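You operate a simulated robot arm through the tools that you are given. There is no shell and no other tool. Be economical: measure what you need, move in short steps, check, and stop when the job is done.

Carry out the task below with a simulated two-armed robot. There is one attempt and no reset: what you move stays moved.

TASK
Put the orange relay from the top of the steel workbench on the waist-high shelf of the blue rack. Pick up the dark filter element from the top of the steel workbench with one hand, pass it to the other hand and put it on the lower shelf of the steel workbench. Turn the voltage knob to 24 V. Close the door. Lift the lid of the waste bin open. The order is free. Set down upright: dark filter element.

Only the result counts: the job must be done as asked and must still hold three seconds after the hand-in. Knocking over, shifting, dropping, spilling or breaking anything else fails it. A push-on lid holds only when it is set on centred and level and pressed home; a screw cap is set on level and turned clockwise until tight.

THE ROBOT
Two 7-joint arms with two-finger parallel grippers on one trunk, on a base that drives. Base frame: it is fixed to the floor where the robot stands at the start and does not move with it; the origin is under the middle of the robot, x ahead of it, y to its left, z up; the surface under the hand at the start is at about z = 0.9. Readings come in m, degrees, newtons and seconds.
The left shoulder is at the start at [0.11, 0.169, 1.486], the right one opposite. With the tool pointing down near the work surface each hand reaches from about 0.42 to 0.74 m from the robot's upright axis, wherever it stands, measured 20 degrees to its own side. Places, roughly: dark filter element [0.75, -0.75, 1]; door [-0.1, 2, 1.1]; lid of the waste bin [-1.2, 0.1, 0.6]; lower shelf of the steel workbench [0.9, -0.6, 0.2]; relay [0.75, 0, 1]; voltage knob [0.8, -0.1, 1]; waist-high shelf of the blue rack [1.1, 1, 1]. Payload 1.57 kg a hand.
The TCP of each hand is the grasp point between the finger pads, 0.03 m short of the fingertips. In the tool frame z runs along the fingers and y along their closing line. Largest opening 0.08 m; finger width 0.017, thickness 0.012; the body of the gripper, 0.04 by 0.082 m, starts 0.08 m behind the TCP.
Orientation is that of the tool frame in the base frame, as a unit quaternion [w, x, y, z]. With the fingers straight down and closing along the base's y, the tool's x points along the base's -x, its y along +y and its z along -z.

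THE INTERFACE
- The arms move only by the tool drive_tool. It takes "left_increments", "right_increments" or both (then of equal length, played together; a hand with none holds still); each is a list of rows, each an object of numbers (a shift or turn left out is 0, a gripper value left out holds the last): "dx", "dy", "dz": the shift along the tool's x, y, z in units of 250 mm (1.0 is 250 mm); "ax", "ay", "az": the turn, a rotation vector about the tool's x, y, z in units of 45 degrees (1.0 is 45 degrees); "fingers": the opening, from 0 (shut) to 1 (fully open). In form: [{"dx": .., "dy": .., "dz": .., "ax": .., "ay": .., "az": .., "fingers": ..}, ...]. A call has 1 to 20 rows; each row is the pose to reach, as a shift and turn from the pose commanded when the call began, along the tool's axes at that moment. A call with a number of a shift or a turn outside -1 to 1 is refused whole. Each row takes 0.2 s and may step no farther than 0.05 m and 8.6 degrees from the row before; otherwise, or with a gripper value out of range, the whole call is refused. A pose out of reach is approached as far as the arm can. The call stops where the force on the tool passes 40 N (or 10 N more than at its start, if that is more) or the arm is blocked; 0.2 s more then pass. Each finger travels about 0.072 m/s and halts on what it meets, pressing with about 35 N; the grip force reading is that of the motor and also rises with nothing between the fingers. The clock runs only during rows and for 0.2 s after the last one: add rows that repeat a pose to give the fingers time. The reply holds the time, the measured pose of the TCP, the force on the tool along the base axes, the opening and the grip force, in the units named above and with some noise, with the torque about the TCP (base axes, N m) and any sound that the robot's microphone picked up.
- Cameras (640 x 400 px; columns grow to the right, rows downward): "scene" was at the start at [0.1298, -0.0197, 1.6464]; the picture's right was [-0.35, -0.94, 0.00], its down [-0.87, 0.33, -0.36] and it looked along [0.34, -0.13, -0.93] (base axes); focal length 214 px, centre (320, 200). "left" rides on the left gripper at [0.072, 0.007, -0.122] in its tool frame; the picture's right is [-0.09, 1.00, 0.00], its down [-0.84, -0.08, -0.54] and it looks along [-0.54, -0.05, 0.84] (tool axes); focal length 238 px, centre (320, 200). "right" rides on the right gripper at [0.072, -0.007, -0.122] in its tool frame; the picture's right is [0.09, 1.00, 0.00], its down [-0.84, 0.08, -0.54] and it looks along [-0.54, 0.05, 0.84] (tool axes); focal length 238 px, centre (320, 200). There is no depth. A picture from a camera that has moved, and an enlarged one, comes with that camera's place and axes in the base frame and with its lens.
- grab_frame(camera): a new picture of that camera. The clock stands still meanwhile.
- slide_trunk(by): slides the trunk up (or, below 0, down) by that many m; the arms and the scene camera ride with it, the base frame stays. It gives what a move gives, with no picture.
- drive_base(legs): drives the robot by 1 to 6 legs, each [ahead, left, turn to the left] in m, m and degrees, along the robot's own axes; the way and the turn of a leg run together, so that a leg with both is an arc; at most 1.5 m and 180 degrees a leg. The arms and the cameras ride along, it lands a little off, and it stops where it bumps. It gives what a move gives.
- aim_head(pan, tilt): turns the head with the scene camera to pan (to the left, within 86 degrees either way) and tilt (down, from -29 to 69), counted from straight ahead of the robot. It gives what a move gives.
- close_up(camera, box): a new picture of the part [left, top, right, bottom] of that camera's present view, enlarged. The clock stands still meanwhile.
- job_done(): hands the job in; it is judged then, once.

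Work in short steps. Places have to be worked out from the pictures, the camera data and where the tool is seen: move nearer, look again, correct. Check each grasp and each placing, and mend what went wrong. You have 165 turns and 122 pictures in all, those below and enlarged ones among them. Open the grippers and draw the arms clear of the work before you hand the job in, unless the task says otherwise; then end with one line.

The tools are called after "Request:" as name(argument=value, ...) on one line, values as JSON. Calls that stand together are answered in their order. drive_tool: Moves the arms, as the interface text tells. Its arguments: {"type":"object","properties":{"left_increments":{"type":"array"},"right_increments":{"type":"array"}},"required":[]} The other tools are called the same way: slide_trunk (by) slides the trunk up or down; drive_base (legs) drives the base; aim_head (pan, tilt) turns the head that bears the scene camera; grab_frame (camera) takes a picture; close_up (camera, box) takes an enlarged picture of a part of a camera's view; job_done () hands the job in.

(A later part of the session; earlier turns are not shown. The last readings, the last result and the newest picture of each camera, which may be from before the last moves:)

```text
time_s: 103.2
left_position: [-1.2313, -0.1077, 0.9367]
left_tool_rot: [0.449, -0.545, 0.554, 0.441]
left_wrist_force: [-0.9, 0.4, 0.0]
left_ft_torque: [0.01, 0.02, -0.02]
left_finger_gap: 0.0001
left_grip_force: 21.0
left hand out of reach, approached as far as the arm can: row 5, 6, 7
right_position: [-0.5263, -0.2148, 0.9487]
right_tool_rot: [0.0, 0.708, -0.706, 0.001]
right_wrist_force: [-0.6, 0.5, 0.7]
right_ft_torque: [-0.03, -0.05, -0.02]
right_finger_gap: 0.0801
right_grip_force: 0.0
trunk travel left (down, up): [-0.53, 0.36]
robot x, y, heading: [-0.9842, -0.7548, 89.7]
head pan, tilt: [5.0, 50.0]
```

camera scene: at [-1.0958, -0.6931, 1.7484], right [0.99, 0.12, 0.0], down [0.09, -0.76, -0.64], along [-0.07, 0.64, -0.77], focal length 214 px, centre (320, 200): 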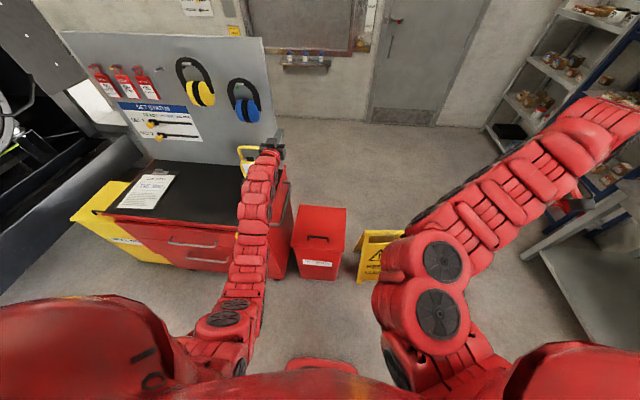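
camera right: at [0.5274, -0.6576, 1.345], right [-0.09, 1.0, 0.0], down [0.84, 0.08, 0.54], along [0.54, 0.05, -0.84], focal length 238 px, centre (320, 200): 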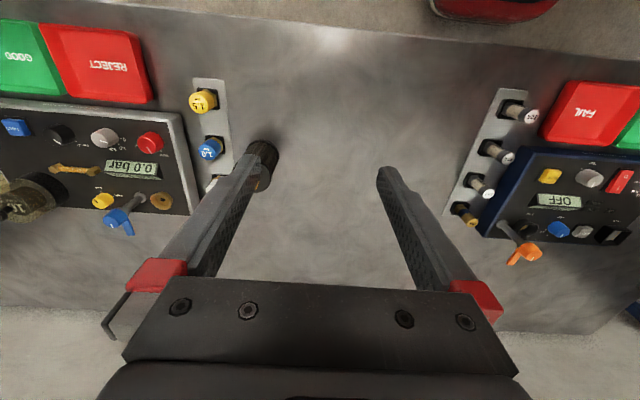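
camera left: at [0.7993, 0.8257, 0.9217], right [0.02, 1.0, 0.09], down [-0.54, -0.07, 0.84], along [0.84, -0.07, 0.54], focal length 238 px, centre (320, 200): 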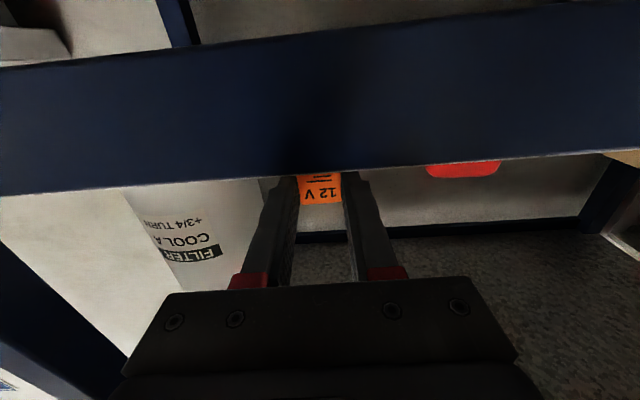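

Request:
drive_tool(left_increments=[{"dx": 0.18, "dz": -0.05, "dy": -0.04}, {"dx": 0.36, "dz": -0.03, "dy": -0.08}, {"dx": 0.54, "dy": -0.12}, {"dx": 0.72, "dz": 0.02, "dy": -0.16}, {"dx": 0.9, "dz": 0.035, "dy": -0.2}])

Request:
grab_frame(camera="left")

Request:
grab_frame(camera="scene")

```text
time_s: 104.4
left_position: [-1.1815, -0.1595, 0.7178]
left_tool_rot: [0.436, -0.554, 0.565, 0.429]
left_wrist_force: [1.6, -0.5, -0.6]
left_ft_torque: [-0.02, 0.02, 0.01]
left_finger_gap: 0.0
left_grip_force: 20.6
left hand out of reach, approached as far as the arm can: row 1
right_position: [-0.5252, -0.2156, 0.9474]
right_tool_rot: [0.0, 0.708, -0.706, 0.0]
right_wrist_force: [0.3, 0.0, -0.2]
right_ft_torque: [-0.01, 0.02, 0.02]
right_finger_gap: 0.08
right_grip_force: 0.0
trunk travel left (down, up): [-0.53, 0.36]
robot x, y, heading: [-0.984, -0.7519, 89.8]
head pan, tilt: [5.0, 50.0]
```

```text
67 pictures are left
camera left: at [-1.1902, -0.2951, 0.6772], right [-1.0, 0.04, 0.09], down [0.07, -0.32, 0.95], along [0.07, 0.95, 0.31], focal length 238 px, centre (320, 200)
```

left: 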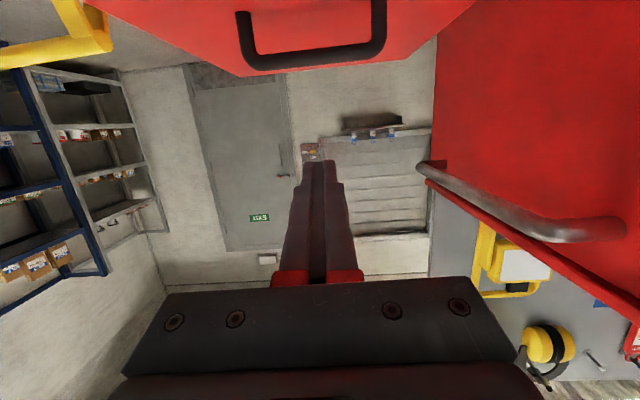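

```text
66 pictures are left
camera scene: at [-0.994, -0.5927, 1.3983], right [1.0, 0.09, 0.0], down [0.07, -0.76, -0.64], along [-0.05, 0.64, -0.77], focal length 214 px, centre (320, 200)
```

scene: 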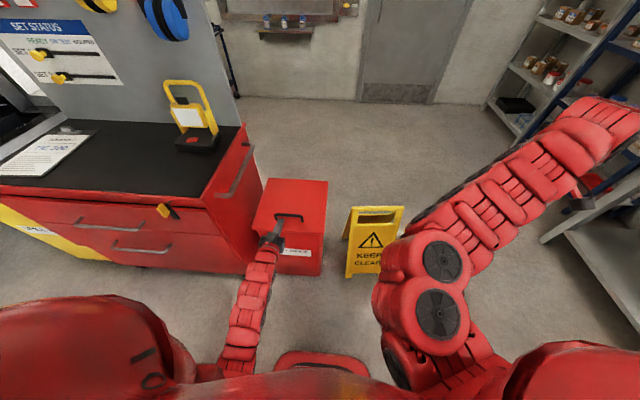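

The picture gives bar z≈0.61–0.63, lid ≈0.58. Lower the fist in front of the bin to z≈0.60 and flatten the pitch.

Request:
drive_tool(left_increments=[{"dx": 0.15, "dz": 0.03, "ay": -0.1}, {"dx": 0.3, "dz": 0.07, "ay": -0.2}, {"dx": 0.45, "dz": 0.12, "ay": -0.2}])

Request:
grab_frame(camera="left")

```text
time_s: 105.2
left_position: [-1.1826, -0.1559, 0.601]
left_tool_rot: [0.479, -0.52, 0.529, 0.471]
left_wrist_force: [0.6, 0.2, 0.1]
left_ft_torque: [-0.01, -0.01, 0.03]
left_finger_gap: 0.0
left_grip_force: 21.5
right_position: [-0.5252, -0.2165, 0.9469]
right_tool_rot: [0.001, 0.708, -0.707, 0.0]
right_wrist_force: [-0.4, -0.5, -0.5]
right_ft_torque: [0.0, 0.01, 0.02]
right_finger_gap: 0.0801
right_grip_force: 0.1
trunk travel left (down, up): [-0.53, 0.36]
robot x, y, heading: [-0.9798, -0.7512, 90.0]
head pan, tilt: [5.0, 50.0]
```

```text
65 pictures are left
camera left: at [-1.1909, -0.284, 0.5399], right [-1.0, 0.03, 0.09], down [0.07, -0.46, 0.89], along [0.06, 0.89, 0.46], focal length 238 px, centre (320, 200)
```

left: 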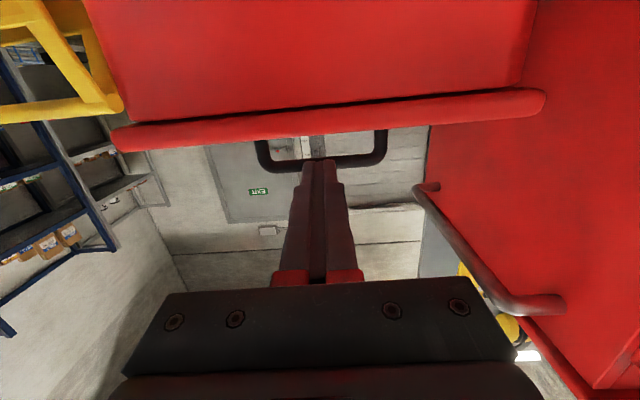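

Geometry is clear: gap between lid (0.579) and bar underside (0.610). Slide the fist in at z≈0.596.

Request:
drive_tool(left_increments=[{"dz": 0.12, "dx": -0.006}, {"dz": 0.24, "dx": -0.012}, {"dz": 0.35, "dx": -0.018}, {"dz": 0.446, "dx": -0.024}])

Request:
grab_frame(camera="left")

Request:
close_up(camera="scene", box=[230, 170, 350, 280])

```text
time_s: 106.2
left_position: [-1.1807, -0.0462, 0.596]
left_tool_rot: [0.478, -0.52, 0.527, 0.472]
left_wrist_force: [-0.4, -0.2, 0.0]
left_ft_torque: [0.0, 0.02, -0.01]
left_finger_gap: 0.0001
left_grip_force: 21.0
right_position: [-0.5234, -0.2164, 0.9487]
right_tool_rot: [0.0, 0.708, -0.707, 0.001]
right_wrist_force: [0.4, 0.6, -0.3]
right_ft_torque: [-0.03, -0.03, -0.01]
right_finger_gap: 0.0799
right_grip_force: 0.1
trunk travel left (down, up): [-0.53, 0.36]
robot x, y, heading: [-0.981, -0.7502, 89.7]
head pan, tilt: [5.0, 50.0]
```

```text
64 pictures are left
camera left: at [-1.1889, -0.1744, 0.5338], right [-1.0, 0.02, 0.09], down [0.07, -0.46, 0.89], along [0.06, 0.89, 0.45], focal length 238 px, centre (320, 200)
```

left: 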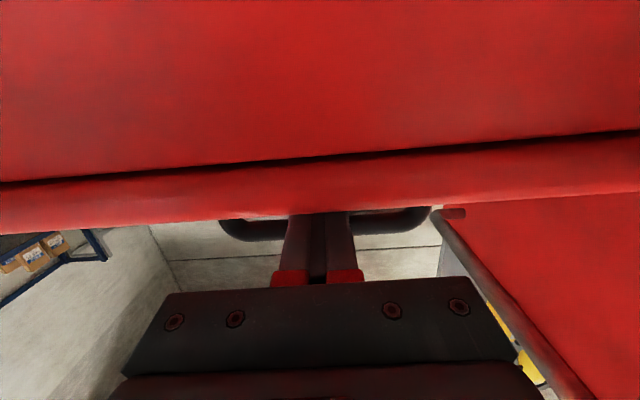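

```text
3.64 times, centred on (290, 225) of scene
camera zoom: at [-0.9938, -0.5925, 1.3983], right [1.0, 0.09, 0.0], down [0.07, -0.76, -0.64], along [-0.05, 0.64, -0.77], focal length 780 px, centre (429, 109)
```

zoom: 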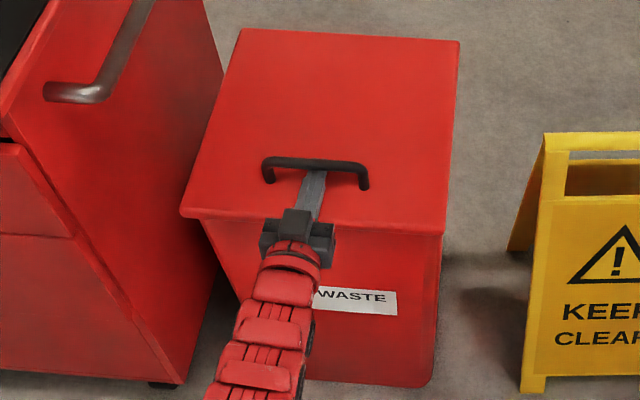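

Fingers are under the bar. Lift along the hinge arc, 16° first.

Request:
drive_tool(left_increments=[{"dx": -0.077, "dz": 0.004, "ay": 0.089}, {"dx": -0.154, "dz": 0.01, "ay": 0.178}, {"dx": -0.23, "dz": 0.024, "ay": 0.267}, {"dx": -0.306, "dz": 0.042, "ay": 0.356}])

Request:
grab_frame(camera="scene")

```text
time_s: 107.2
left_position: [-1.1795, -0.0288, 0.6684]
left_tool_rot: [0.399, -0.581, 0.591, 0.392]
left_wrist_force: [-0.6, -0.4, -2.3]
left_ft_torque: [0.03, 0.0, -0.01]
left_finger_gap: 0.0
left_grip_force: 21.1
right_position: [-0.5243, -0.2171, 0.9483]
right_tool_rot: [-0.001, 0.708, -0.706, 0.0]
right_wrist_force: [-0.1, -1.0, 0.4]
right_ft_torque: [0.02, 0.04, -0.01]
right_finger_gap: 0.0799
right_grip_force: 0.0
trunk travel left (down, up): [-0.53, 0.36]
robot x, y, heading: [-0.9859, -0.7495, 89.9]
head pan, tilt: [5.0, 50.0]
```

```text
62 pictures are left
camera scene: at [-0.9941, -0.5928, 1.3984], right [1.0, 0.09, 0.0], down [0.07, -0.76, -0.64], along [-0.05, 0.64, -0.77], focal length 214 px, centre (320, 200)
```

scene: 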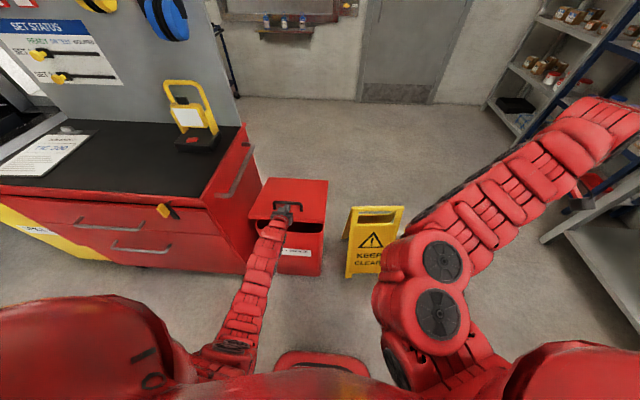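

The lid follows. Continue another 24°.

Request:
drive_tool(left_increments=[{"dx": -0.077, "dz": 0.004, "ay": 0.089}, {"dx": -0.154, "dz": 0.01, "ay": 0.178}, {"dx": -0.23, "dz": 0.024, "ay": 0.267}, {"dx": -0.306, "dz": 0.042, "ay": 0.356}, {"dx": -0.38, "dz": 0.066, "ay": 0.445}, {"dx": -0.451, "dz": 0.094, "ay": 0.533}])

Request:
grab_frame(camera="scene")

```text
time_s: 108.6
left_position: [-1.178, 0.0354, 0.7665]
left_tool_rot: [0.269, -0.65, 0.66, 0.265]
left_wrist_force: [-0.6, -0.3, -1.0]
left_ft_torque: [-0.02, -0.04, 0.02]
left_finger_gap: 0.0
left_grip_force: 21.3
right_position: [-0.5247, -0.2158, 0.9483]
right_tool_rot: [0.001, 0.708, -0.707, 0.0]
right_wrist_force: [-0.5, -0.3, 0.3]
right_ft_torque: [0.01, -0.01, 0.01]
right_finger_gap: 0.08
right_grip_force: 0.1
trunk travel left (down, up): [-0.53, 0.36]
robot x, y, heading: [-0.981, -0.7481, 89.9]
head pan, tilt: [5.0, 50.0]
```

```text
61 pictures are left
camera scene: at [-0.9939, -0.5927, 1.3984], right [1.0, 0.09, 0.0], down [0.07, -0.76, -0.64], along [-0.05, 0.64, -0.77], focal length 214 px, centre (320, 200)
```

scene: 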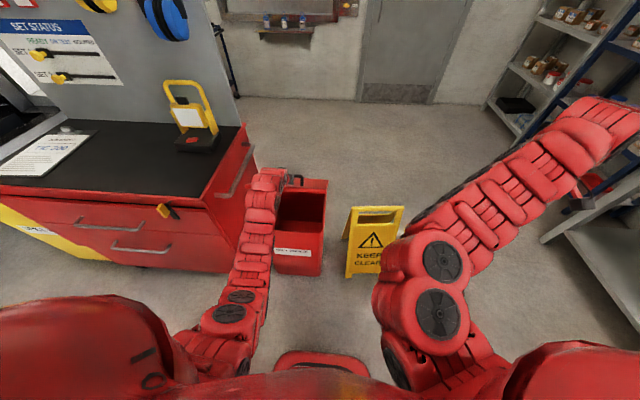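

Lid ~40° open. Continue 24° more.

Request:
drive_tool(left_increments=[{"dx": -0.077, "dz": 0.004, "ay": 0.089}, {"dx": -0.154, "dz": 0.01, "ay": 0.178}, {"dx": -0.23, "dz": 0.024, "ay": 0.267}, {"dx": -0.306, "dz": 0.042, "ay": 0.356}, {"dx": -0.38, "dz": 0.066, "ay": 0.445}, {"dx": -0.451, "dz": 0.094, "ay": 0.533}])

Request:
grab_frame(camera="scene")

```text
time_s: 110.0
left_position: [-1.174, 0.0684, 0.8209]
left_tool_rot: [0.142, -0.688, 0.698, 0.142]
left_wrist_force: [0.1, -1.4, -1.4]
left_ft_torque: [-0.06, 0.02, 0.06]
left_finger_gap: 0.0
left_grip_force: 21.5
left hand out of reach, approached as far as the arm can: row 4, 5, 6
right_position: [-0.5249, -0.2169, 0.9489]
right_tool_rot: [0.0, -0.707, 0.707, 0.0]
right_wrist_force: [-1.0, 0.3, 0.3]
right_ft_torque: [0.02, 0.0, 0.0]
right_finger_gap: 0.0802
right_grip_force: 0.1
trunk travel left (down, up): [-0.53, 0.36]
robot x, y, heading: [-0.9853, -0.7496, 90.0]
head pan, tilt: [5.0, 50.0]
```

```text
60 pictures are left
camera scene: at [-0.9939, -0.5928, 1.3983], right [1.0, 0.09, 0.0], down [0.07, -0.76, -0.64], along [-0.05, 0.64, -0.77], focal length 214 px, centre (320, 200)
```

scene: 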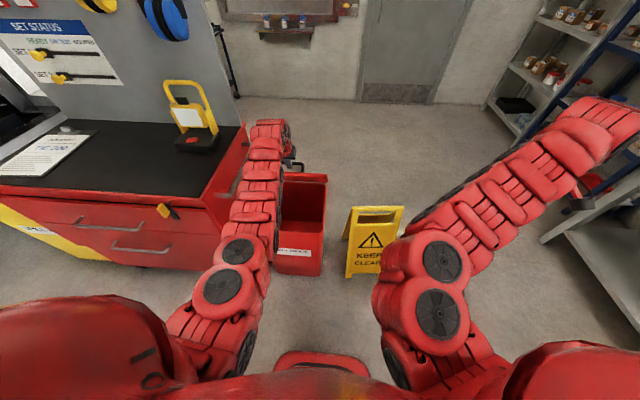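

The arm's reach limit is hit with the hook near the tips; now driving the base forward pushes the lid further open.

Request:
drive_base(legs=[[0.1, 0, 0]])

Request:
grab_frame(camera="scene")

Request:
grab_frame(camera="left")

```text
time_s: 111.2
left_position: [-1.1743, 0.1678, 0.8197]
left_tool_rot: [0.144, -0.688, 0.697, 0.142]
left_wrist_force: [-1.0, -0.9, -0.8]
left_ft_torque: [0.03, 0.01, 0.0]
left_finger_gap: 0.0
left_grip_force: 21.5
right_position: [-0.5251, -0.1176, 0.9466]
right_tool_rot: [0.001, 0.708, -0.706, 0.001]
right_wrist_force: [-0.2, 0.5, -0.6]
right_ft_torque: [-0.01, -0.02, 0.02]
right_finger_gap: 0.0799
right_grip_force: 0.1
trunk travel left (down, up): [-0.53, 0.36]
robot x, y, heading: [-0.9849, -0.6514, 90.1]
head pan, tilt: [5.0, 50.0]
```

```text
59 pictures are left
camera scene: at [-0.9939, -0.4926, 1.3983], right [1.0, 0.09, 0.0], down [0.07, -0.76, -0.64], along [-0.06, 0.64, -0.77], focal length 214 px, centre (320, 200)
```

scene: 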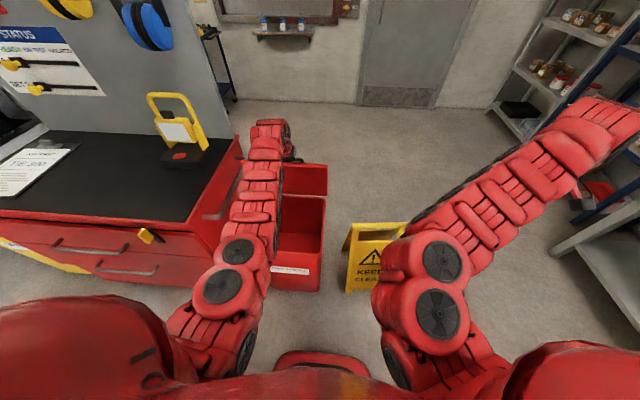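

```text
58 pictures are left
camera left: at [-1.1832, 0.0543, 0.9026], right [-0.99, 0.1, 0.04], down [0.09, 0.55, 0.83], along [0.06, 0.83, -0.56], focal length 238 px, centre (320, 200)
```

left: 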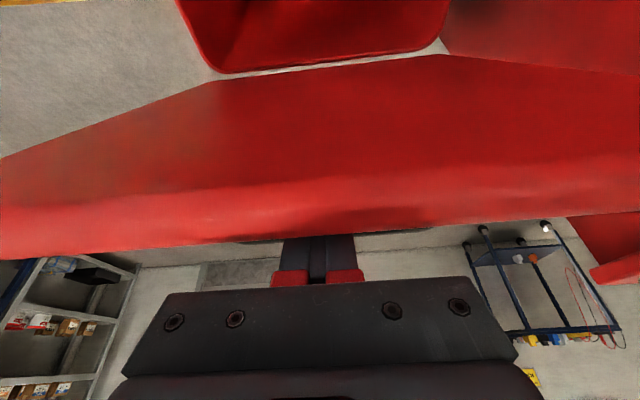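

Lid is near ~75°. Drive 0.1 m more.

Request:
drive_base(legs=[[0.1, 0, 0]])

Request:
grab_frame(camera="left")

Request:
grab_frame(camera="scene")

```text
time_s: 112.2
left_position: [-1.1752, 0.2233, 0.8242]
left_tool_rot: [0.141, -0.687, 0.698, 0.142]
left_wrist_force: [-0.9, 1.0, 0.9]
left_ft_torque: [-0.05, 0.01, -0.03]
left_finger_gap: 0.0002
left_grip_force: 21.3
right_position: [-0.5254, -0.0621, 0.9465]
right_tool_rot: [0.001, 0.709, -0.705, 0.001]
right_wrist_force: [-0.8, -0.4, 0.3]
right_ft_torque: [0.01, 0.0, 0.0]
right_finger_gap: 0.0799
right_grip_force: 0.1
trunk travel left (down, up): [-0.53, 0.36]
robot x, y, heading: [-0.9847, -0.5931, 89.9]
head pan, tilt: [5.0, 50.0]
stopped in leg 1: the force on the tool passed its limit at 86 N (the readings are from after the stop); the commanded pose is now the measured one
```

```text
57 pictures are left
camera left: at [-1.1836, 0.1094, 0.9061], right [-0.99, 0.1, 0.04], down [0.09, 0.56, 0.83], along [0.06, 0.82, -0.56], focal length 238 px, centre (320, 200)
```

left: 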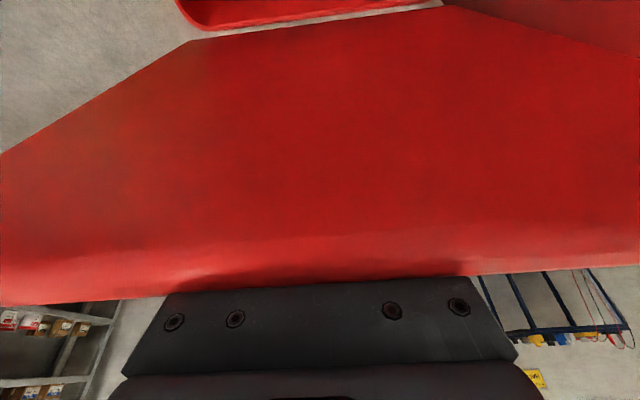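

```text
56 pictures are left
camera scene: at [-0.9937, -0.4374, 1.3982], right [1.0, 0.09, 0.0], down [0.07, -0.76, -0.64], along [-0.06, 0.64, -0.77], focal length 214 px, centre (320, 200)
```

scene: 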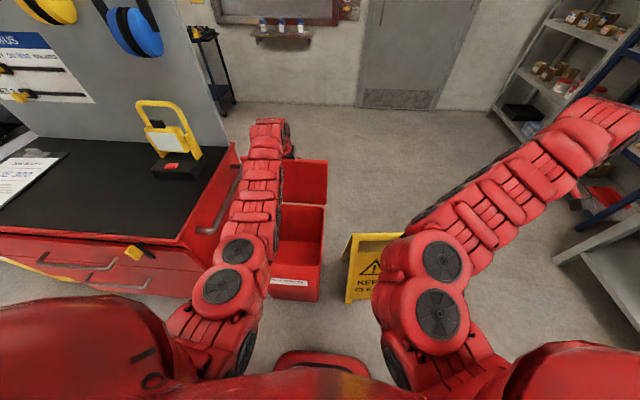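

The lid edge (~80°) bumped the gripper body. Raise slightly so that it clears, then push on gently.

Request:
slide_trunk(by=0.03)

Request:
drive_base(legs=[[0.06, 0, 0]])

Request:
grab_frame(camera="left")

```text
time_s: 112.9
left_position: [-1.1755, 0.2218, 0.8512]
left_tool_rot: [0.139, -0.688, 0.699, 0.139]
left_wrist_force: [0.0, -3.8, -12.8]
left_ft_torque: [-1.48, -0.38, 0.08]
left_finger_gap: 0.0
left_grip_force: 21.5
right_position: [-0.525, -0.059, 0.9772]
right_tool_rot: [0.001, 0.709, -0.705, 0.002]
right_wrist_force: [-0.3, -0.4, 0.0]
right_ft_torque: [-0.03, -0.01, -0.03]
right_finger_gap: 0.08
right_grip_force: 0.0
trunk travel left (down, up): [-0.56, 0.33]
robot x, y, heading: [-0.9851, -0.5938, 89.8]
head pan, tilt: [5.0, 50.0]
```

```text
time_s: 113.8
left_position: [-1.1758, 0.2317, 0.85]
left_tool_rot: [0.131, -0.691, 0.699, 0.13]
left_wrist_force: [2.4, -14.6, 23.6]
left_ft_torque: [-4.33, -0.09, 0.64]
left_finger_gap: 0.0001
left_grip_force: 21.2
right_position: [-0.5247, -0.0439, 0.9782]
right_tool_rot: [0.0, 0.709, -0.705, -0.001]
right_wrist_force: [0.2, -0.8, 0.8]
right_ft_torque: [0.0, 0.01, 0.0]
right_finger_gap: 0.0797
right_grip_force: 0.0
trunk travel left (down, up): [-0.56, 0.33]
robot x, y, heading: [-0.9874, -0.5736, 90.2]
head pan, tilt: [5.0, 50.0]
stopped in leg 1: the force on the tool passed its limit at 59 N (the readings are from after the stop); the commanded pose is now the measured one
```

```text
55 pictures are left
camera left: at [-1.1833, 0.1216, 0.9369], right [-0.99, 0.1, 0.03], down [0.08, 0.58, 0.81], along [0.06, 0.81, -0.59], focal length 238 px, centre (320, 200)
```

left: 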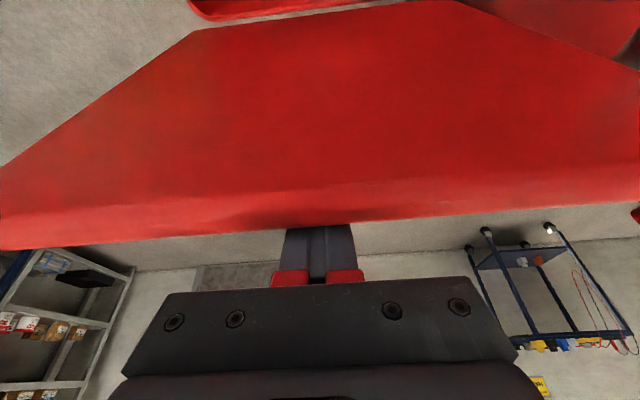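

The finger is wedged since the tool is tilted and the arm is at its reach limit. I ease the arm back with more pitch, then bring the base closer to regain range.

Request:
drive_tool(left_increments=[{"dx": 0.1, "dz": -0.005, "ay": 0.06}, {"dx": 0.2, "dz": -0.01, "ay": 0.12}, {"dx": 0.3, "dz": -0.015, "ay": 0.18}, {"dx": 0.4, "dz": -0.02, "ay": 0.24}])

Request:
grab_frame(camera="left")

```text
time_s: 114.8
left_position: [-1.1773, 0.1394, 0.815]
left_tool_rot: [0.063, -0.699, 0.709, 0.063]
left_wrist_force: [-0.4, -0.9, -0.3]
left_ft_torque: [0.02, 0.01, 0.0]
left_finger_gap: 0.0
left_grip_force: 21.8
right_position: [-0.5265, -0.0406, 0.9783]
right_tool_rot: [0.001, 0.709, -0.705, 0.0]
right_wrist_force: [-0.1, -0.5, 0.9]
right_ft_torque: [-0.03, 0.0, 0.01]
right_finger_gap: 0.0803
right_grip_force: 0.2
trunk travel left (down, up): [-0.56, 0.33]
robot x, y, heading: [-0.9841, -0.575, 90.3]
head pan, tilt: [5.0, 50.0]
```

```text
54 pictures are left
camera left: at [-1.1848, 0.048, 0.9202], right [-0.99, 0.1, 0.02], down [0.09, 0.73, 0.68], along [0.06, 0.68, -0.73], focal length 238 px, centre (320, 200)
```

left: 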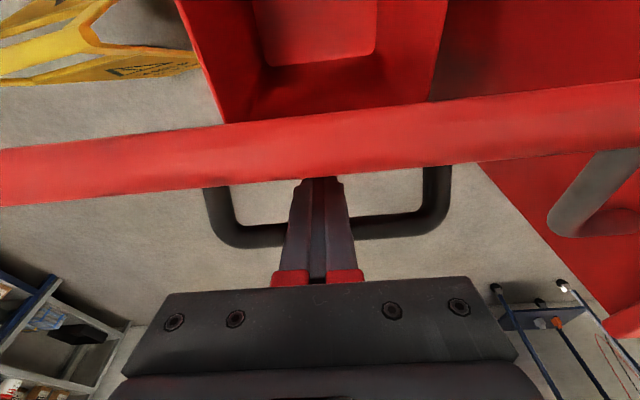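

Now good clearance: fingers sit between lid and bar. Pitch 14° further, then push with the base.

Request:
drive_tool(left_increments=[{"ay": 0.16}, {"ay": 0.31}])

Request:
drive_base(legs=[[0.1, 0, 0]])

Request:
grab_frame(camera="left")

```text
time_s: 115.1
left_position: [-1.1783, 0.1465, 0.8174]
left_tool_rot: [0.042, -0.702, 0.71, 0.042]
left_wrist_force: [-0.3, 8.1, -8.4]
left_ft_torque: [1.66, 0.42, 0.13]
left_finger_gap: 0.0
left_grip_force: 21.3
right_position: [-0.5255, -0.04, 0.9773]
right_tool_rot: [0.001, 0.709, -0.705, 0.001]
right_wrist_force: [0.4, -0.6, 0.0]
right_ft_torque: [0.03, 0.03, 0.02]
right_finger_gap: 0.0801
right_grip_force: 0.1
trunk travel left (down, up): [-0.56, 0.33]
robot x, y, heading: [-0.9843, -0.5724, 90.2]
head pan, tilt: [5.0, 50.0]
stopped in row 1 (left hand): the force on the tool passed its limit at 47 N (the readings are from after the stop); the commanded pose is now the measured one
```

```text
time_s: 116.3
left_position: [-1.1748, 0.2432, 0.816]
left_tool_rot: [0.042, -0.701, 0.711, 0.041]
left_wrist_force: [-0.2, -0.6, 7.0]
left_ft_torque: [-0.19, 0.01, -0.03]
left_finger_gap: 0.0001
left_grip_force: 21.1
right_position: [-0.5246, 0.0577, 0.9776]
right_tool_rot: [0.001, 0.707, -0.707, 0.001]
right_wrist_force: [-0.3, 0.6, 0.1]
right_ft_torque: [-0.08, -0.04, 0.01]
right_finger_gap: 0.0797
right_grip_force: 0.0
trunk travel left (down, up): [-0.56, 0.33]
robot x, y, heading: [-0.9856, -0.4767, 89.7]
head pan, tilt: [5.0, 50.0]
```

```text
53 pictures are left
camera left: at [-1.1832, 0.1583, 0.9281], right [-0.99, 0.11, 0.01], down [0.09, 0.77, 0.64], along [0.06, 0.63, -0.77], focal length 238 px, centre (320, 200)
```

left: 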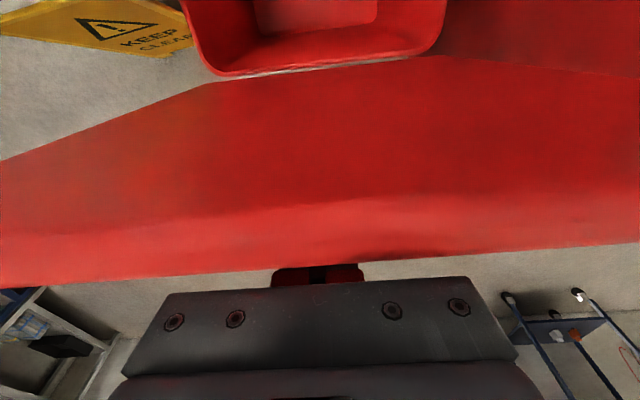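

Lid ~82°. Continue with the arm: 2 cm up and 5 cm forward, with a bit more pitch.

Request:
drive_tool(left_increments=[{"dx": -0.01, "dz": -0.07}, {"dx": -0.06, "dz": -0.07, "ay": 0.04}, {"dx": -0.11, "dz": -0.065, "ay": 0.08}, {"dx": -0.16, "dz": -0.063, "ay": 0.12}, {"dx": -0.21, "dz": -0.06, "ay": 0.16}])

Request:
grab_frame(camera="left")

```text
time_s: 117.5
left_position: [-1.1749, 0.2685, 0.8373]
left_tool_rot: [0.019, -0.702, 0.712, 0.02]
left_wrist_force: [0.1, -0.7, -0.6]
left_ft_torque: [0.01, 0.02, 0.0]
left_finger_gap: 0.0
left_grip_force: 21.6
left hand out of reach, approached as far as the arm can: row 4, 5
right_position: [-0.5248, 0.0557, 0.9779]
right_tool_rot: [0.0, 0.708, -0.706, 0.001]
right_wrist_force: [0.3, 0.5, -0.4]
right_ft_torque: [0.01, 0.01, 0.01]
right_finger_gap: 0.0801
right_grip_force: 0.0
trunk travel left (down, up): [-0.56, 0.33]
robot x, y, heading: [-0.9865, -0.4797, 90.0]
head pan, tilt: [5.0, 50.0]
```

```text
52 pictures are left
camera left: at [-1.1833, 0.189, 0.9533], right [-0.99, 0.11, 0.01], down [0.09, 0.8, 0.59], along [0.06, 0.58, -0.81], focal length 238 px, centre (320, 200)
```

left: 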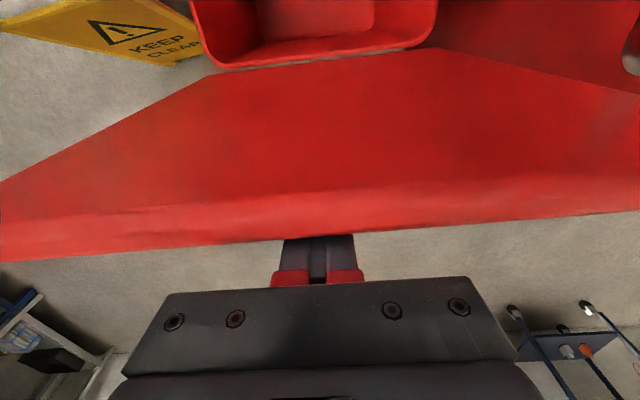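

Lid at ~90° now. Check the base clearance to the bin before a last small push.

Request:
aim_head(pan=5, tilt=68)

Request:
grab_frame(camera="scene")

```text
time_s: 118.3
left_position: [-1.1751, 0.2673, 0.8368]
left_tool_rot: [0.02, -0.703, 0.711, 0.019]
left_wrist_force: [-0.3, 0.6, -0.1]
left_ft_torque: [-0.02, 0.03, 0.0]
left_finger_gap: 0.0
left_grip_force: 21.3
right_position: [-0.5247, 0.0564, 0.9775]
right_tool_rot: [0.001, 0.708, -0.706, 0.002]
right_wrist_force: [1.0, 0.4, 0.3]
right_ft_torque: [-0.01, -0.01, 0.03]
right_finger_gap: 0.0799
right_grip_force: 0.1
trunk travel left (down, up): [-0.56, 0.33]
robot x, y, heading: [-0.99, -0.4787, 89.8]
head pan, tilt: [5.0, 68.0]
```

```text
51 pictures are left
camera scene: at [-0.9917, -0.3388, 1.4072], right [1.0, 0.08, 0.0], down [0.08, -0.92, -0.38], along [-0.03, 0.37, -0.93], focal length 214 px, centre (320, 200)
```

scene: 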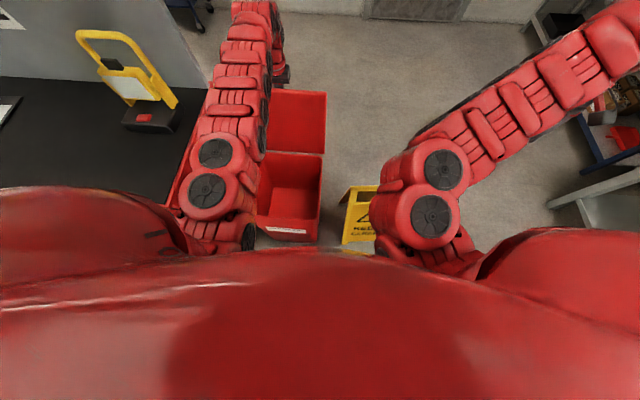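

Earlier pictures put the base front ~0.26 m ahead of its axis, leaving ~0.14 m to the bin. Push 0.05 m more.

Request:
drive_base(legs=[[0.05, 0, 0]])

Request:
grab_frame(camera="left")

```text
time_s: 119.4
left_position: [-1.178, 0.3142, 0.8346]
left_tool_rot: [0.014, -0.703, 0.711, 0.015]
left_wrist_force: [0.4, -0.2, 0.5]
left_ft_torque: [0.0, 0.01, -0.03]
left_finger_gap: 0.0
left_grip_force: 21.3
right_position: [-0.5265, 0.1077, 0.9759]
right_tool_rot: [0.002, 0.709, -0.705, 0.001]
right_wrist_force: [0.2, 0.3, 0.1]
right_ft_torque: [0.01, -0.01, 0.0]
right_finger_gap: 0.08
right_grip_force: 0.0
trunk travel left (down, up): [-0.56, 0.33]
robot x, y, heading: [-0.9844, -0.4266, 89.9]
head pan, tilt: [5.0, 68.0]
stopped in leg 1: the force on the tool passed its limit at 53 N (the readings are from after the stop); the commanded pose is now the measured one
```

```text
50 pictures are left
camera left: at [-1.1843, 0.2373, 0.9521], right [-0.99, 0.1, 0.0], down [0.09, 0.81, 0.57], along [0.06, 0.57, -0.82], focal length 238 px, centre (320, 200)
```

left: 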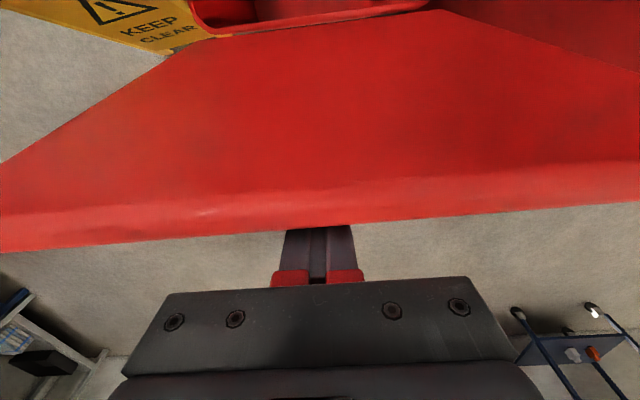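

Lid is past vertical (~98°, at its stop). Withdraw straight up with the trunk and look.

Request:
slide_trunk(by=0.2)

Request:
grab_frame(camera="left")

```text
time_s: 121.5
left_position: [-1.176, 0.3134, 1.0349]
left_tool_rot: [0.013, -0.703, 0.711, 0.015]
left_wrist_force: [-0.5, -0.4, 0.1]
left_ft_torque: [-0.05, 0.0, 0.03]
left_finger_gap: 0.0001
left_grip_force: 21.5
right_position: [-0.5258, 0.1094, 1.1765]
right_tool_rot: [0.001, 0.709, -0.705, 0.001]
right_wrist_force: [0.2, -0.3, 0.4]
right_ft_torque: [-0.01, -0.01, 0.01]
right_finger_gap: 0.0802
right_grip_force: 0.0
trunk travel left (down, up): [-0.76, 0.13]
robot x, y, heading: [-0.9828, -0.4277, 90.0]
head pan, tilt: [5.0, 68.0]
```

```text
49 pictures are left
camera left: at [-1.1842, 0.2373, 1.1525], right [-0.99, 0.1, 0.0], down [0.09, 0.81, 0.58], along [0.06, 0.57, -0.82], focal length 238 px, centre (320, 200)
```

left: 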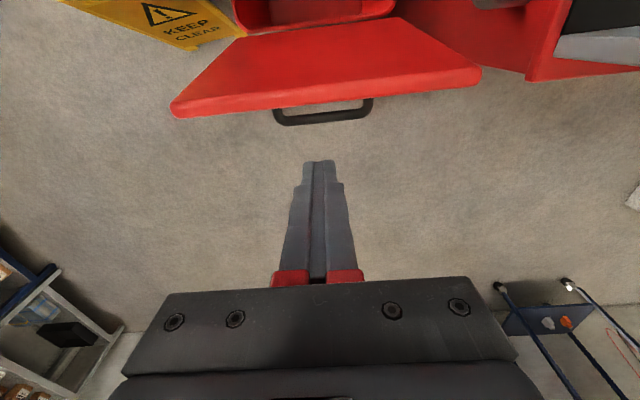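

Lid stays open. Back off, raise the trunk, turn to the bench.

Request:
drive_base(legs=[[-0.42, 0, 0]])

Request:
slide_trunk(by=0.13)

Request:
drive_base(legs=[[0, 0, -90], [0.9, 0.15, 0]])

Request:
aim_head(pan=-20, tilt=45)

Request:
grab_frame(camera="scene")

```text
time_s: 124.1
left_position: [-1.1747, -0.0976, 1.0353]
left_tool_rot: [0.015, -0.7, 0.713, 0.015]
left_wrist_force: [-0.5, 0.2, 0.1]
left_ft_torque: [0.01, 0.01, 0.02]
left_finger_gap: 0.0
left_grip_force: 21.0
right_position: [-0.5242, -0.3079, 1.1772]
right_tool_rot: [0.001, 0.708, -0.706, 0.002]
right_wrist_force: [-1.1, 0.0, -0.1]
right_ft_torque: [-0.02, -0.03, 0.01]
right_finger_gap: 0.0801
right_grip_force: 0.1
trunk travel left (down, up): [-0.76, 0.13]
robot x, y, heading: [-0.9877, -0.837, 89.5]
head pan, tilt: [5.0, 68.0]
```

```text
time_s: 125.7
left_position: [-1.1744, -0.0979, 1.1645]
left_tool_rot: [0.015, -0.7, 0.714, 0.013]
left_wrist_force: [-0.4, -0.4, 0.5]
left_ft_torque: [-0.01, -0.03, -0.01]
left_finger_gap: 0.0001
left_grip_force: 21.5
right_position: [-0.5249, -0.3076, 1.3071]
right_tool_rot: [0.001, 0.707, -0.707, 0.001]
right_wrist_force: [-0.1, -0.9, 0.5]
right_ft_torque: [-0.01, -0.02, 0.03]
right_finger_gap: 0.08
right_grip_force: 0.1
trunk travel left (down, up): [-0.89, 0.0]
robot x, y, heading: [-0.987, -0.8404, 89.3]
head pan, tilt: [5.0, 68.0]
```

```text
time_s: 134.3
left_position: [0.6464, -0.4743, 1.1651]
left_tool_rot: [0.021, -0.003, 1.0, 0.0]
left_wrist_force: [0.4, -0.8, 0.1]
left_ft_torque: [0.05, -0.01, 0.02]
left_finger_gap: 0.0
left_grip_force: 21.8
right_position: [0.4509, -1.1294, 1.3061]
right_tool_rot: [-0.002, -0.011, 1.0, 0.0]
right_wrist_force: [-0.3, -0.3, 0.2]
right_ft_torque: [-0.03, 0.01, -0.03]
right_finger_gap: 0.0799
right_grip_force: 0.0
trunk travel left (down, up): [-0.89, 0.0]
robot x, y, heading: [-0.0887, -0.6812, 0.9]
head pan, tilt: [5.0, 68.0]
```

```text
time_s: 135.2
left_position: [0.6466, -0.4738, 1.1648]
left_tool_rot: [0.02, -0.002, 1.0, -0.001]
left_wrist_force: [-0.3, -0.1, -0.6]
left_ft_torque: [0.02, -0.01, -0.02]
left_finger_gap: 0.0001
left_grip_force: 20.8
right_position: [0.4519, -1.1283, 1.3066]
right_tool_rot: [-0.002, -0.011, 1.0, 0.0]
right_wrist_force: [0.1, 0.0, -0.1]
right_ft_torque: [-0.01, 0.0, -0.03]
right_finger_gap: 0.0801
right_grip_force: 0.1
trunk travel left (down, up): [-0.89, 0.0]
robot x, y, heading: [-0.0895, -0.6835, 0.7]
head pan, tilt: [-20.0, 45.0]
```

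```text
48 pictures are left
camera scene: at [0.0649, -0.7042, 1.7652], right [-0.33, -0.95, 0.0], down [-0.67, 0.23, -0.71], along [0.67, -0.23, -0.71], focal length 214 px, centre (320, 200)
```

scene: 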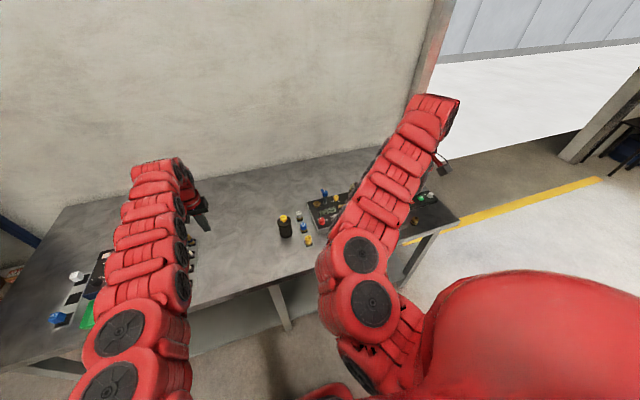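

Request:
close_up(camera="scene", box=[240, 180, 360, 260])

Request:
close_up(camera="scene", box=[180, 230, 460, 400])

```text
5.00 times, centred on (300, 220) of scene
camera zoom: at [0.0649, -0.7042, 1.7652], right [-0.33, -0.95, 0.0], down [-0.67, 0.23, -0.71], along [0.67, -0.23, -0.71], focal length 1072 px, centre (420, 100)
```

zoom: 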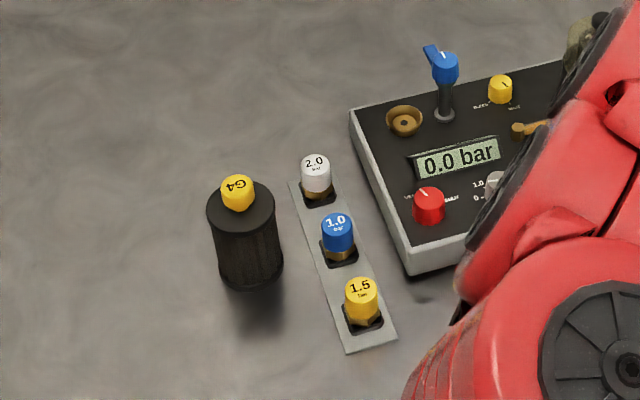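

```text
2.29 times, centred on (320, 315) of scene
camera zoom: at [0.0649, -0.7042, 1.7652], right [-0.33, -0.95, 0.0], down [-0.67, 0.23, -0.71], along [0.67, -0.23, -0.71], focal length 490 px, centre (320, -63)
```

zoom: 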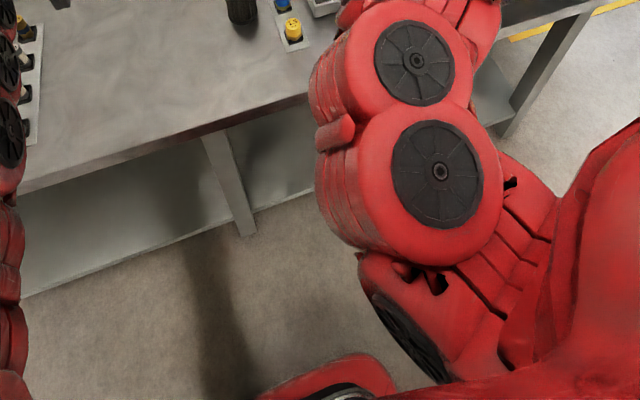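

Filter: body Ø≈65 mm, z 0.90–0.988, yellow hex knob up to 1.023, centre ≈(0.72,−0.751). Drive so it's in the right arm's sector.

Request:
drive_base(legs=[[0.18, 0.165, -0.7]])

Request:
drive_tool(right_increments=[{"dy": 0.18, "dz": 0.1}, {"dy": 0.36, "dz": 0.2}, {"dy": 0.54, "dz": 0.3}, {"dy": 0.72, "dz": 0.45}, {"dy": 0.8, "dz": 0.6}])

Request:
grab_frame(camera="right")

```text
time_s: 137.0
left_position: [0.8256, -0.3131, 1.1659]
left_tool_rot: [0.02, 0.002, 1.0, 0.001]
left_wrist_force: [0.5, 0.0, -0.3]
left_ft_torque: [0.0, 0.02, -0.02]
left_finger_gap: 0.0
left_grip_force: 21.4
right_position: [0.6244, -0.9646, 1.3066]
right_tool_rot: [-0.002, -0.007, 1.0, 0.0]
right_wrist_force: [0.1, -0.3, 0.0]
right_ft_torque: [0.01, 0.01, -0.02]
right_finger_gap: 0.0798
right_grip_force: 0.1
trunk travel left (down, up): [-0.89, 0.0]
robot x, y, heading: [0.0891, -0.507, 0.2]
head pan, tilt: [-20.0, 45.0]
```

```text
refused: row 1 steps farther than a row can; nothing moved
```

```text
45 pictures are left
camera right: at [0.5537, -0.9737, 1.4294], right [-0.11, 0.99, 0.0], down [0.84, 0.09, 0.54], along [0.54, 0.06, -0.84], focal length 238 px, centre (320, 200)
```

right: 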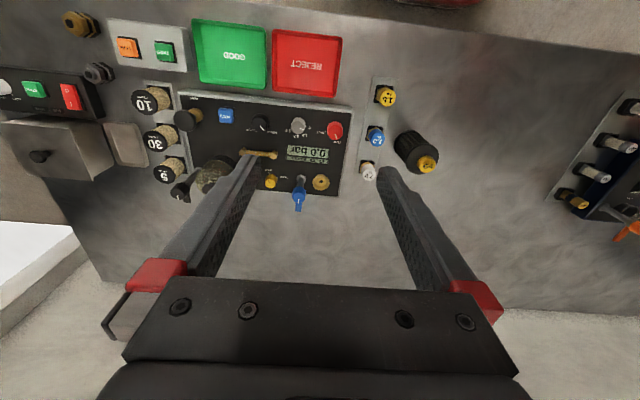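

Request:
drive_tool(right_increments=[{"dy": 0.14, "dx": -0.06, "dz": 0.1}, {"dy": 0.28, "dx": -0.12, "dz": 0.2}, {"dy": 0.42, "dx": -0.18, "dz": 0.3}, {"dy": 0.56, "dx": -0.24, "dz": 0.4}, {"dy": 0.7, "dx": -0.3, "dz": 0.5}, {"dy": 0.83, "dx": -0.36, "dz": 0.6}, {"dy": 0.83, "dx": -0.36, "dz": 0.68}])

Request:
grab_frame(camera="right")

```text
time_s: 138.6
left_position: [0.8273, -0.3072, 1.1649]
left_tool_rot: [0.021, 0.002, 1.0, -0.002]
left_wrist_force: [-0.9, 0.0, -0.1]
left_ft_torque: [-0.09, 0.0, -0.01]
left_finger_gap: 0.0
left_grip_force: 20.8
right_position: [0.7254, -0.7628, 1.1503]
right_tool_rot: [0.013, -0.003, 1.0, 0.011]
right_wrist_force: [-3.1, -3.0, -9.0]
right_ft_torque: [0.27, -0.37, 0.01]
right_finger_gap: 0.0799
right_grip_force: 0.1
right hand out of reach, approached as far as the arm can: row 1, 2, 3, 4, 5, 6, 7
trunk travel left (down, up): [-0.89, 0.0]
robot x, y, heading: [0.0859, -0.512, 0.3]
head pan, tilt: [-20.0, 45.0]
```

```text
44 pictures are left
camera right: at [0.6498, -0.7728, 1.2704], right [-0.1, 0.99, 0.02], down [0.82, 0.07, 0.57], along [0.56, 0.07, -0.82], focal length 238 px, centre (320, 200)
```

right: 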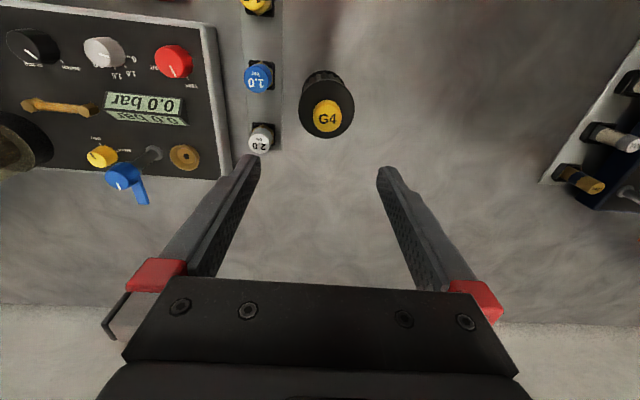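

Request:
drive_tool(right_increments=[{"dx": 0.02, "dy": 0.02, "dz": 0.14}, {"dx": 0.036, "dy": 0.036, "dz": 0.28}])

Request:
grab_frame(camera="right")

```text
time_s: 139.2
left_position: [0.8265, -0.3099, 1.165]
left_tool_rot: [0.021, 0.002, 1.0, 0.0]
left_wrist_force: [-0.4, 0.0, 0.6]
left_ft_torque: [0.0, -0.03, 0.0]
left_finger_gap: 0.0001
left_grip_force: 21.0
right_position: [0.7094, -0.763, 1.0641]
right_tool_rot: [-0.002, -0.007, 1.0, 0.0]
right_wrist_force: [-0.1, 0.1, 0.6]
right_ft_torque: [-0.01, -0.01, 0.02]
right_finger_gap: 0.08
right_grip_force: 0.0
trunk travel left (down, up): [-0.89, 0.0]
robot x, y, heading: [0.092, -0.5133, 0.3]
head pan, tilt: [-20.0, 45.0]
```

```text
43 pictures are left
camera right: at [0.6379, -0.7704, 1.1866], right [-0.11, 0.99, 0.0], down [0.84, 0.09, 0.54], along [0.53, 0.06, -0.84], focal length 238 px, centre (320, 200)
```

right: 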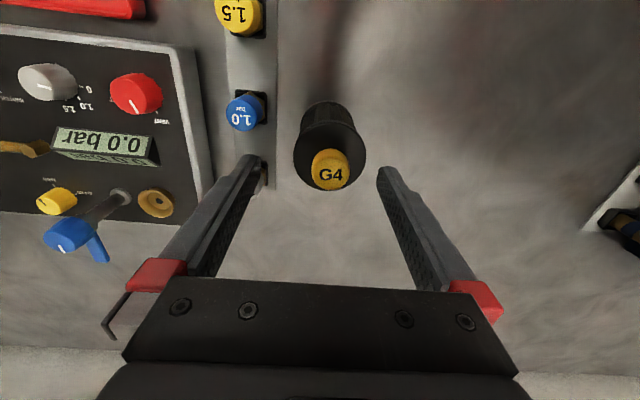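

Request:
drive_tool(right_increments=[{"dx": -0.024, "dy": 0.036, "fingers": 0.75}, {"dx": -0.024, "dy": 0.036, "dz": 0.09}, {"dx": -0.024, "dy": 0.036, "dz": 0.16}, {"dx": -0.024, "dy": 0.036, "dz": 0.16, "fingers": 0.2}, {"dx": -0.024, "dy": 0.036, "dz": 0.16, "fingers": 0.2}, {"dx": -0.024, "dy": 0.036, "dz": 0.16, "fingers": 0.2}, {"dx": -0.024, "dy": 0.036, "dz": 0.16, "fingers": 0.2}])

Request:
grab_frame(camera="right")

```text
time_s: 140.8
left_position: [0.8254, -0.3099, 1.1664]
left_tool_rot: [0.021, 0.002, 1.0, 0.0]
left_wrist_force: [0.1, 0.1, -0.4]
left_ft_torque: [0.01, -0.02, 0.01]
left_finger_gap: 0.0001
left_grip_force: 21.4
right_position: [0.716, -0.7527, 1.0236]
right_tool_rot: [-0.001, -0.007, 1.0, -0.001]
right_wrist_force: [-1.6, 0.7, 21.2]
right_ft_torque: [0.07, 0.06, -0.03]
right_finger_gap: 0.0291
right_grip_force: 34.9
trunk travel left (down, up): [-0.89, 0.0]
robot x, y, heading: [0.087, -0.5078, 0.6]
head pan, tilt: [-20.0, 45.0]
```

```text
42 pictures are left
camera right: at [0.6436, -0.7607, 1.1472], right [-0.11, 0.99, 0.0], down [0.84, 0.09, 0.54], along [0.54, 0.06, -0.84], focal length 238 px, centre (320, 200)
```

right: 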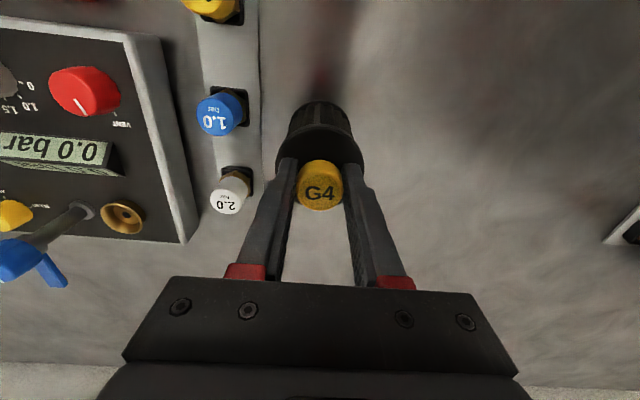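

Knob gripped (29 mm). Lift slowly.

Request:
drive_tool(right_increments=[{"dz": -0.04}, {"dz": -0.1}, {"dz": -0.2}, {"dz": -0.35}, {"dz": -0.45}])

Request:
grab_frame(camera="right")

Request:
grab_frame(camera="scene")

```text
time_s: 142.0
left_position: [0.8254, -0.311, 1.1649]
left_tool_rot: [0.02, 0.002, 1.0, -0.001]
left_wrist_force: [-0.7, -0.5, -0.2]
left_ft_torque: [0.0, 0.0, 0.0]
left_finger_gap: 0.0001
left_grip_force: 21.5
right_position: [0.7174, -0.7542, 1.1338]
right_tool_rot: [-0.003, -0.006, 1.0, 0.0]
right_wrist_force: [0.3, 1.1, -2.0]
right_ft_torque: [-0.02, 0.01, -0.02]
right_finger_gap: 0.0287
right_grip_force: 35.0
trunk travel left (down, up): [-0.89, 0.0]
robot x, y, heading: [0.0884, -0.5133, 0.6]
head pan, tilt: [-20.0, 45.0]
```

```text
41 pictures are left
camera right: at [0.6466, -0.761, 1.2558], right [-0.1, 0.99, 0.0], down [0.84, 0.09, 0.54], along [0.53, 0.06, -0.84], focal length 238 px, centre (320, 200)
```

right: 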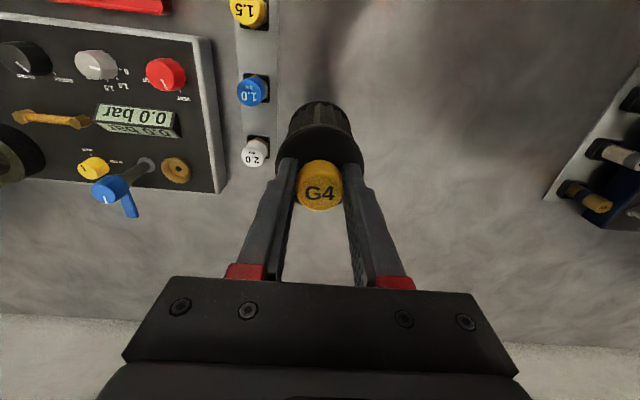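

```text
40 pictures are left
camera scene: at [0.2431, -0.5363, 1.7653], right [-0.34, -0.94, 0.0], down [-0.67, 0.24, -0.71], along [0.67, -0.24, -0.71], focal length 214 px, centre (320, 200)
```

scene: 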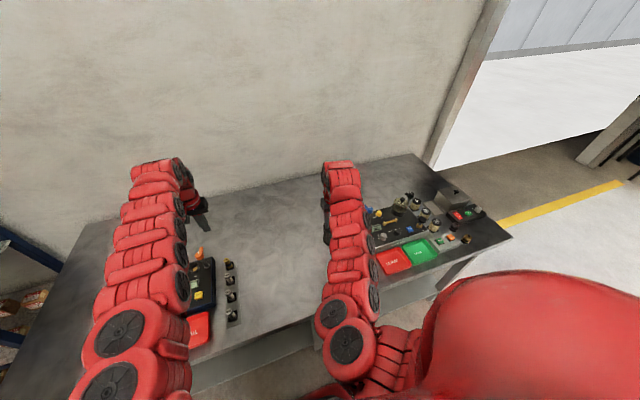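

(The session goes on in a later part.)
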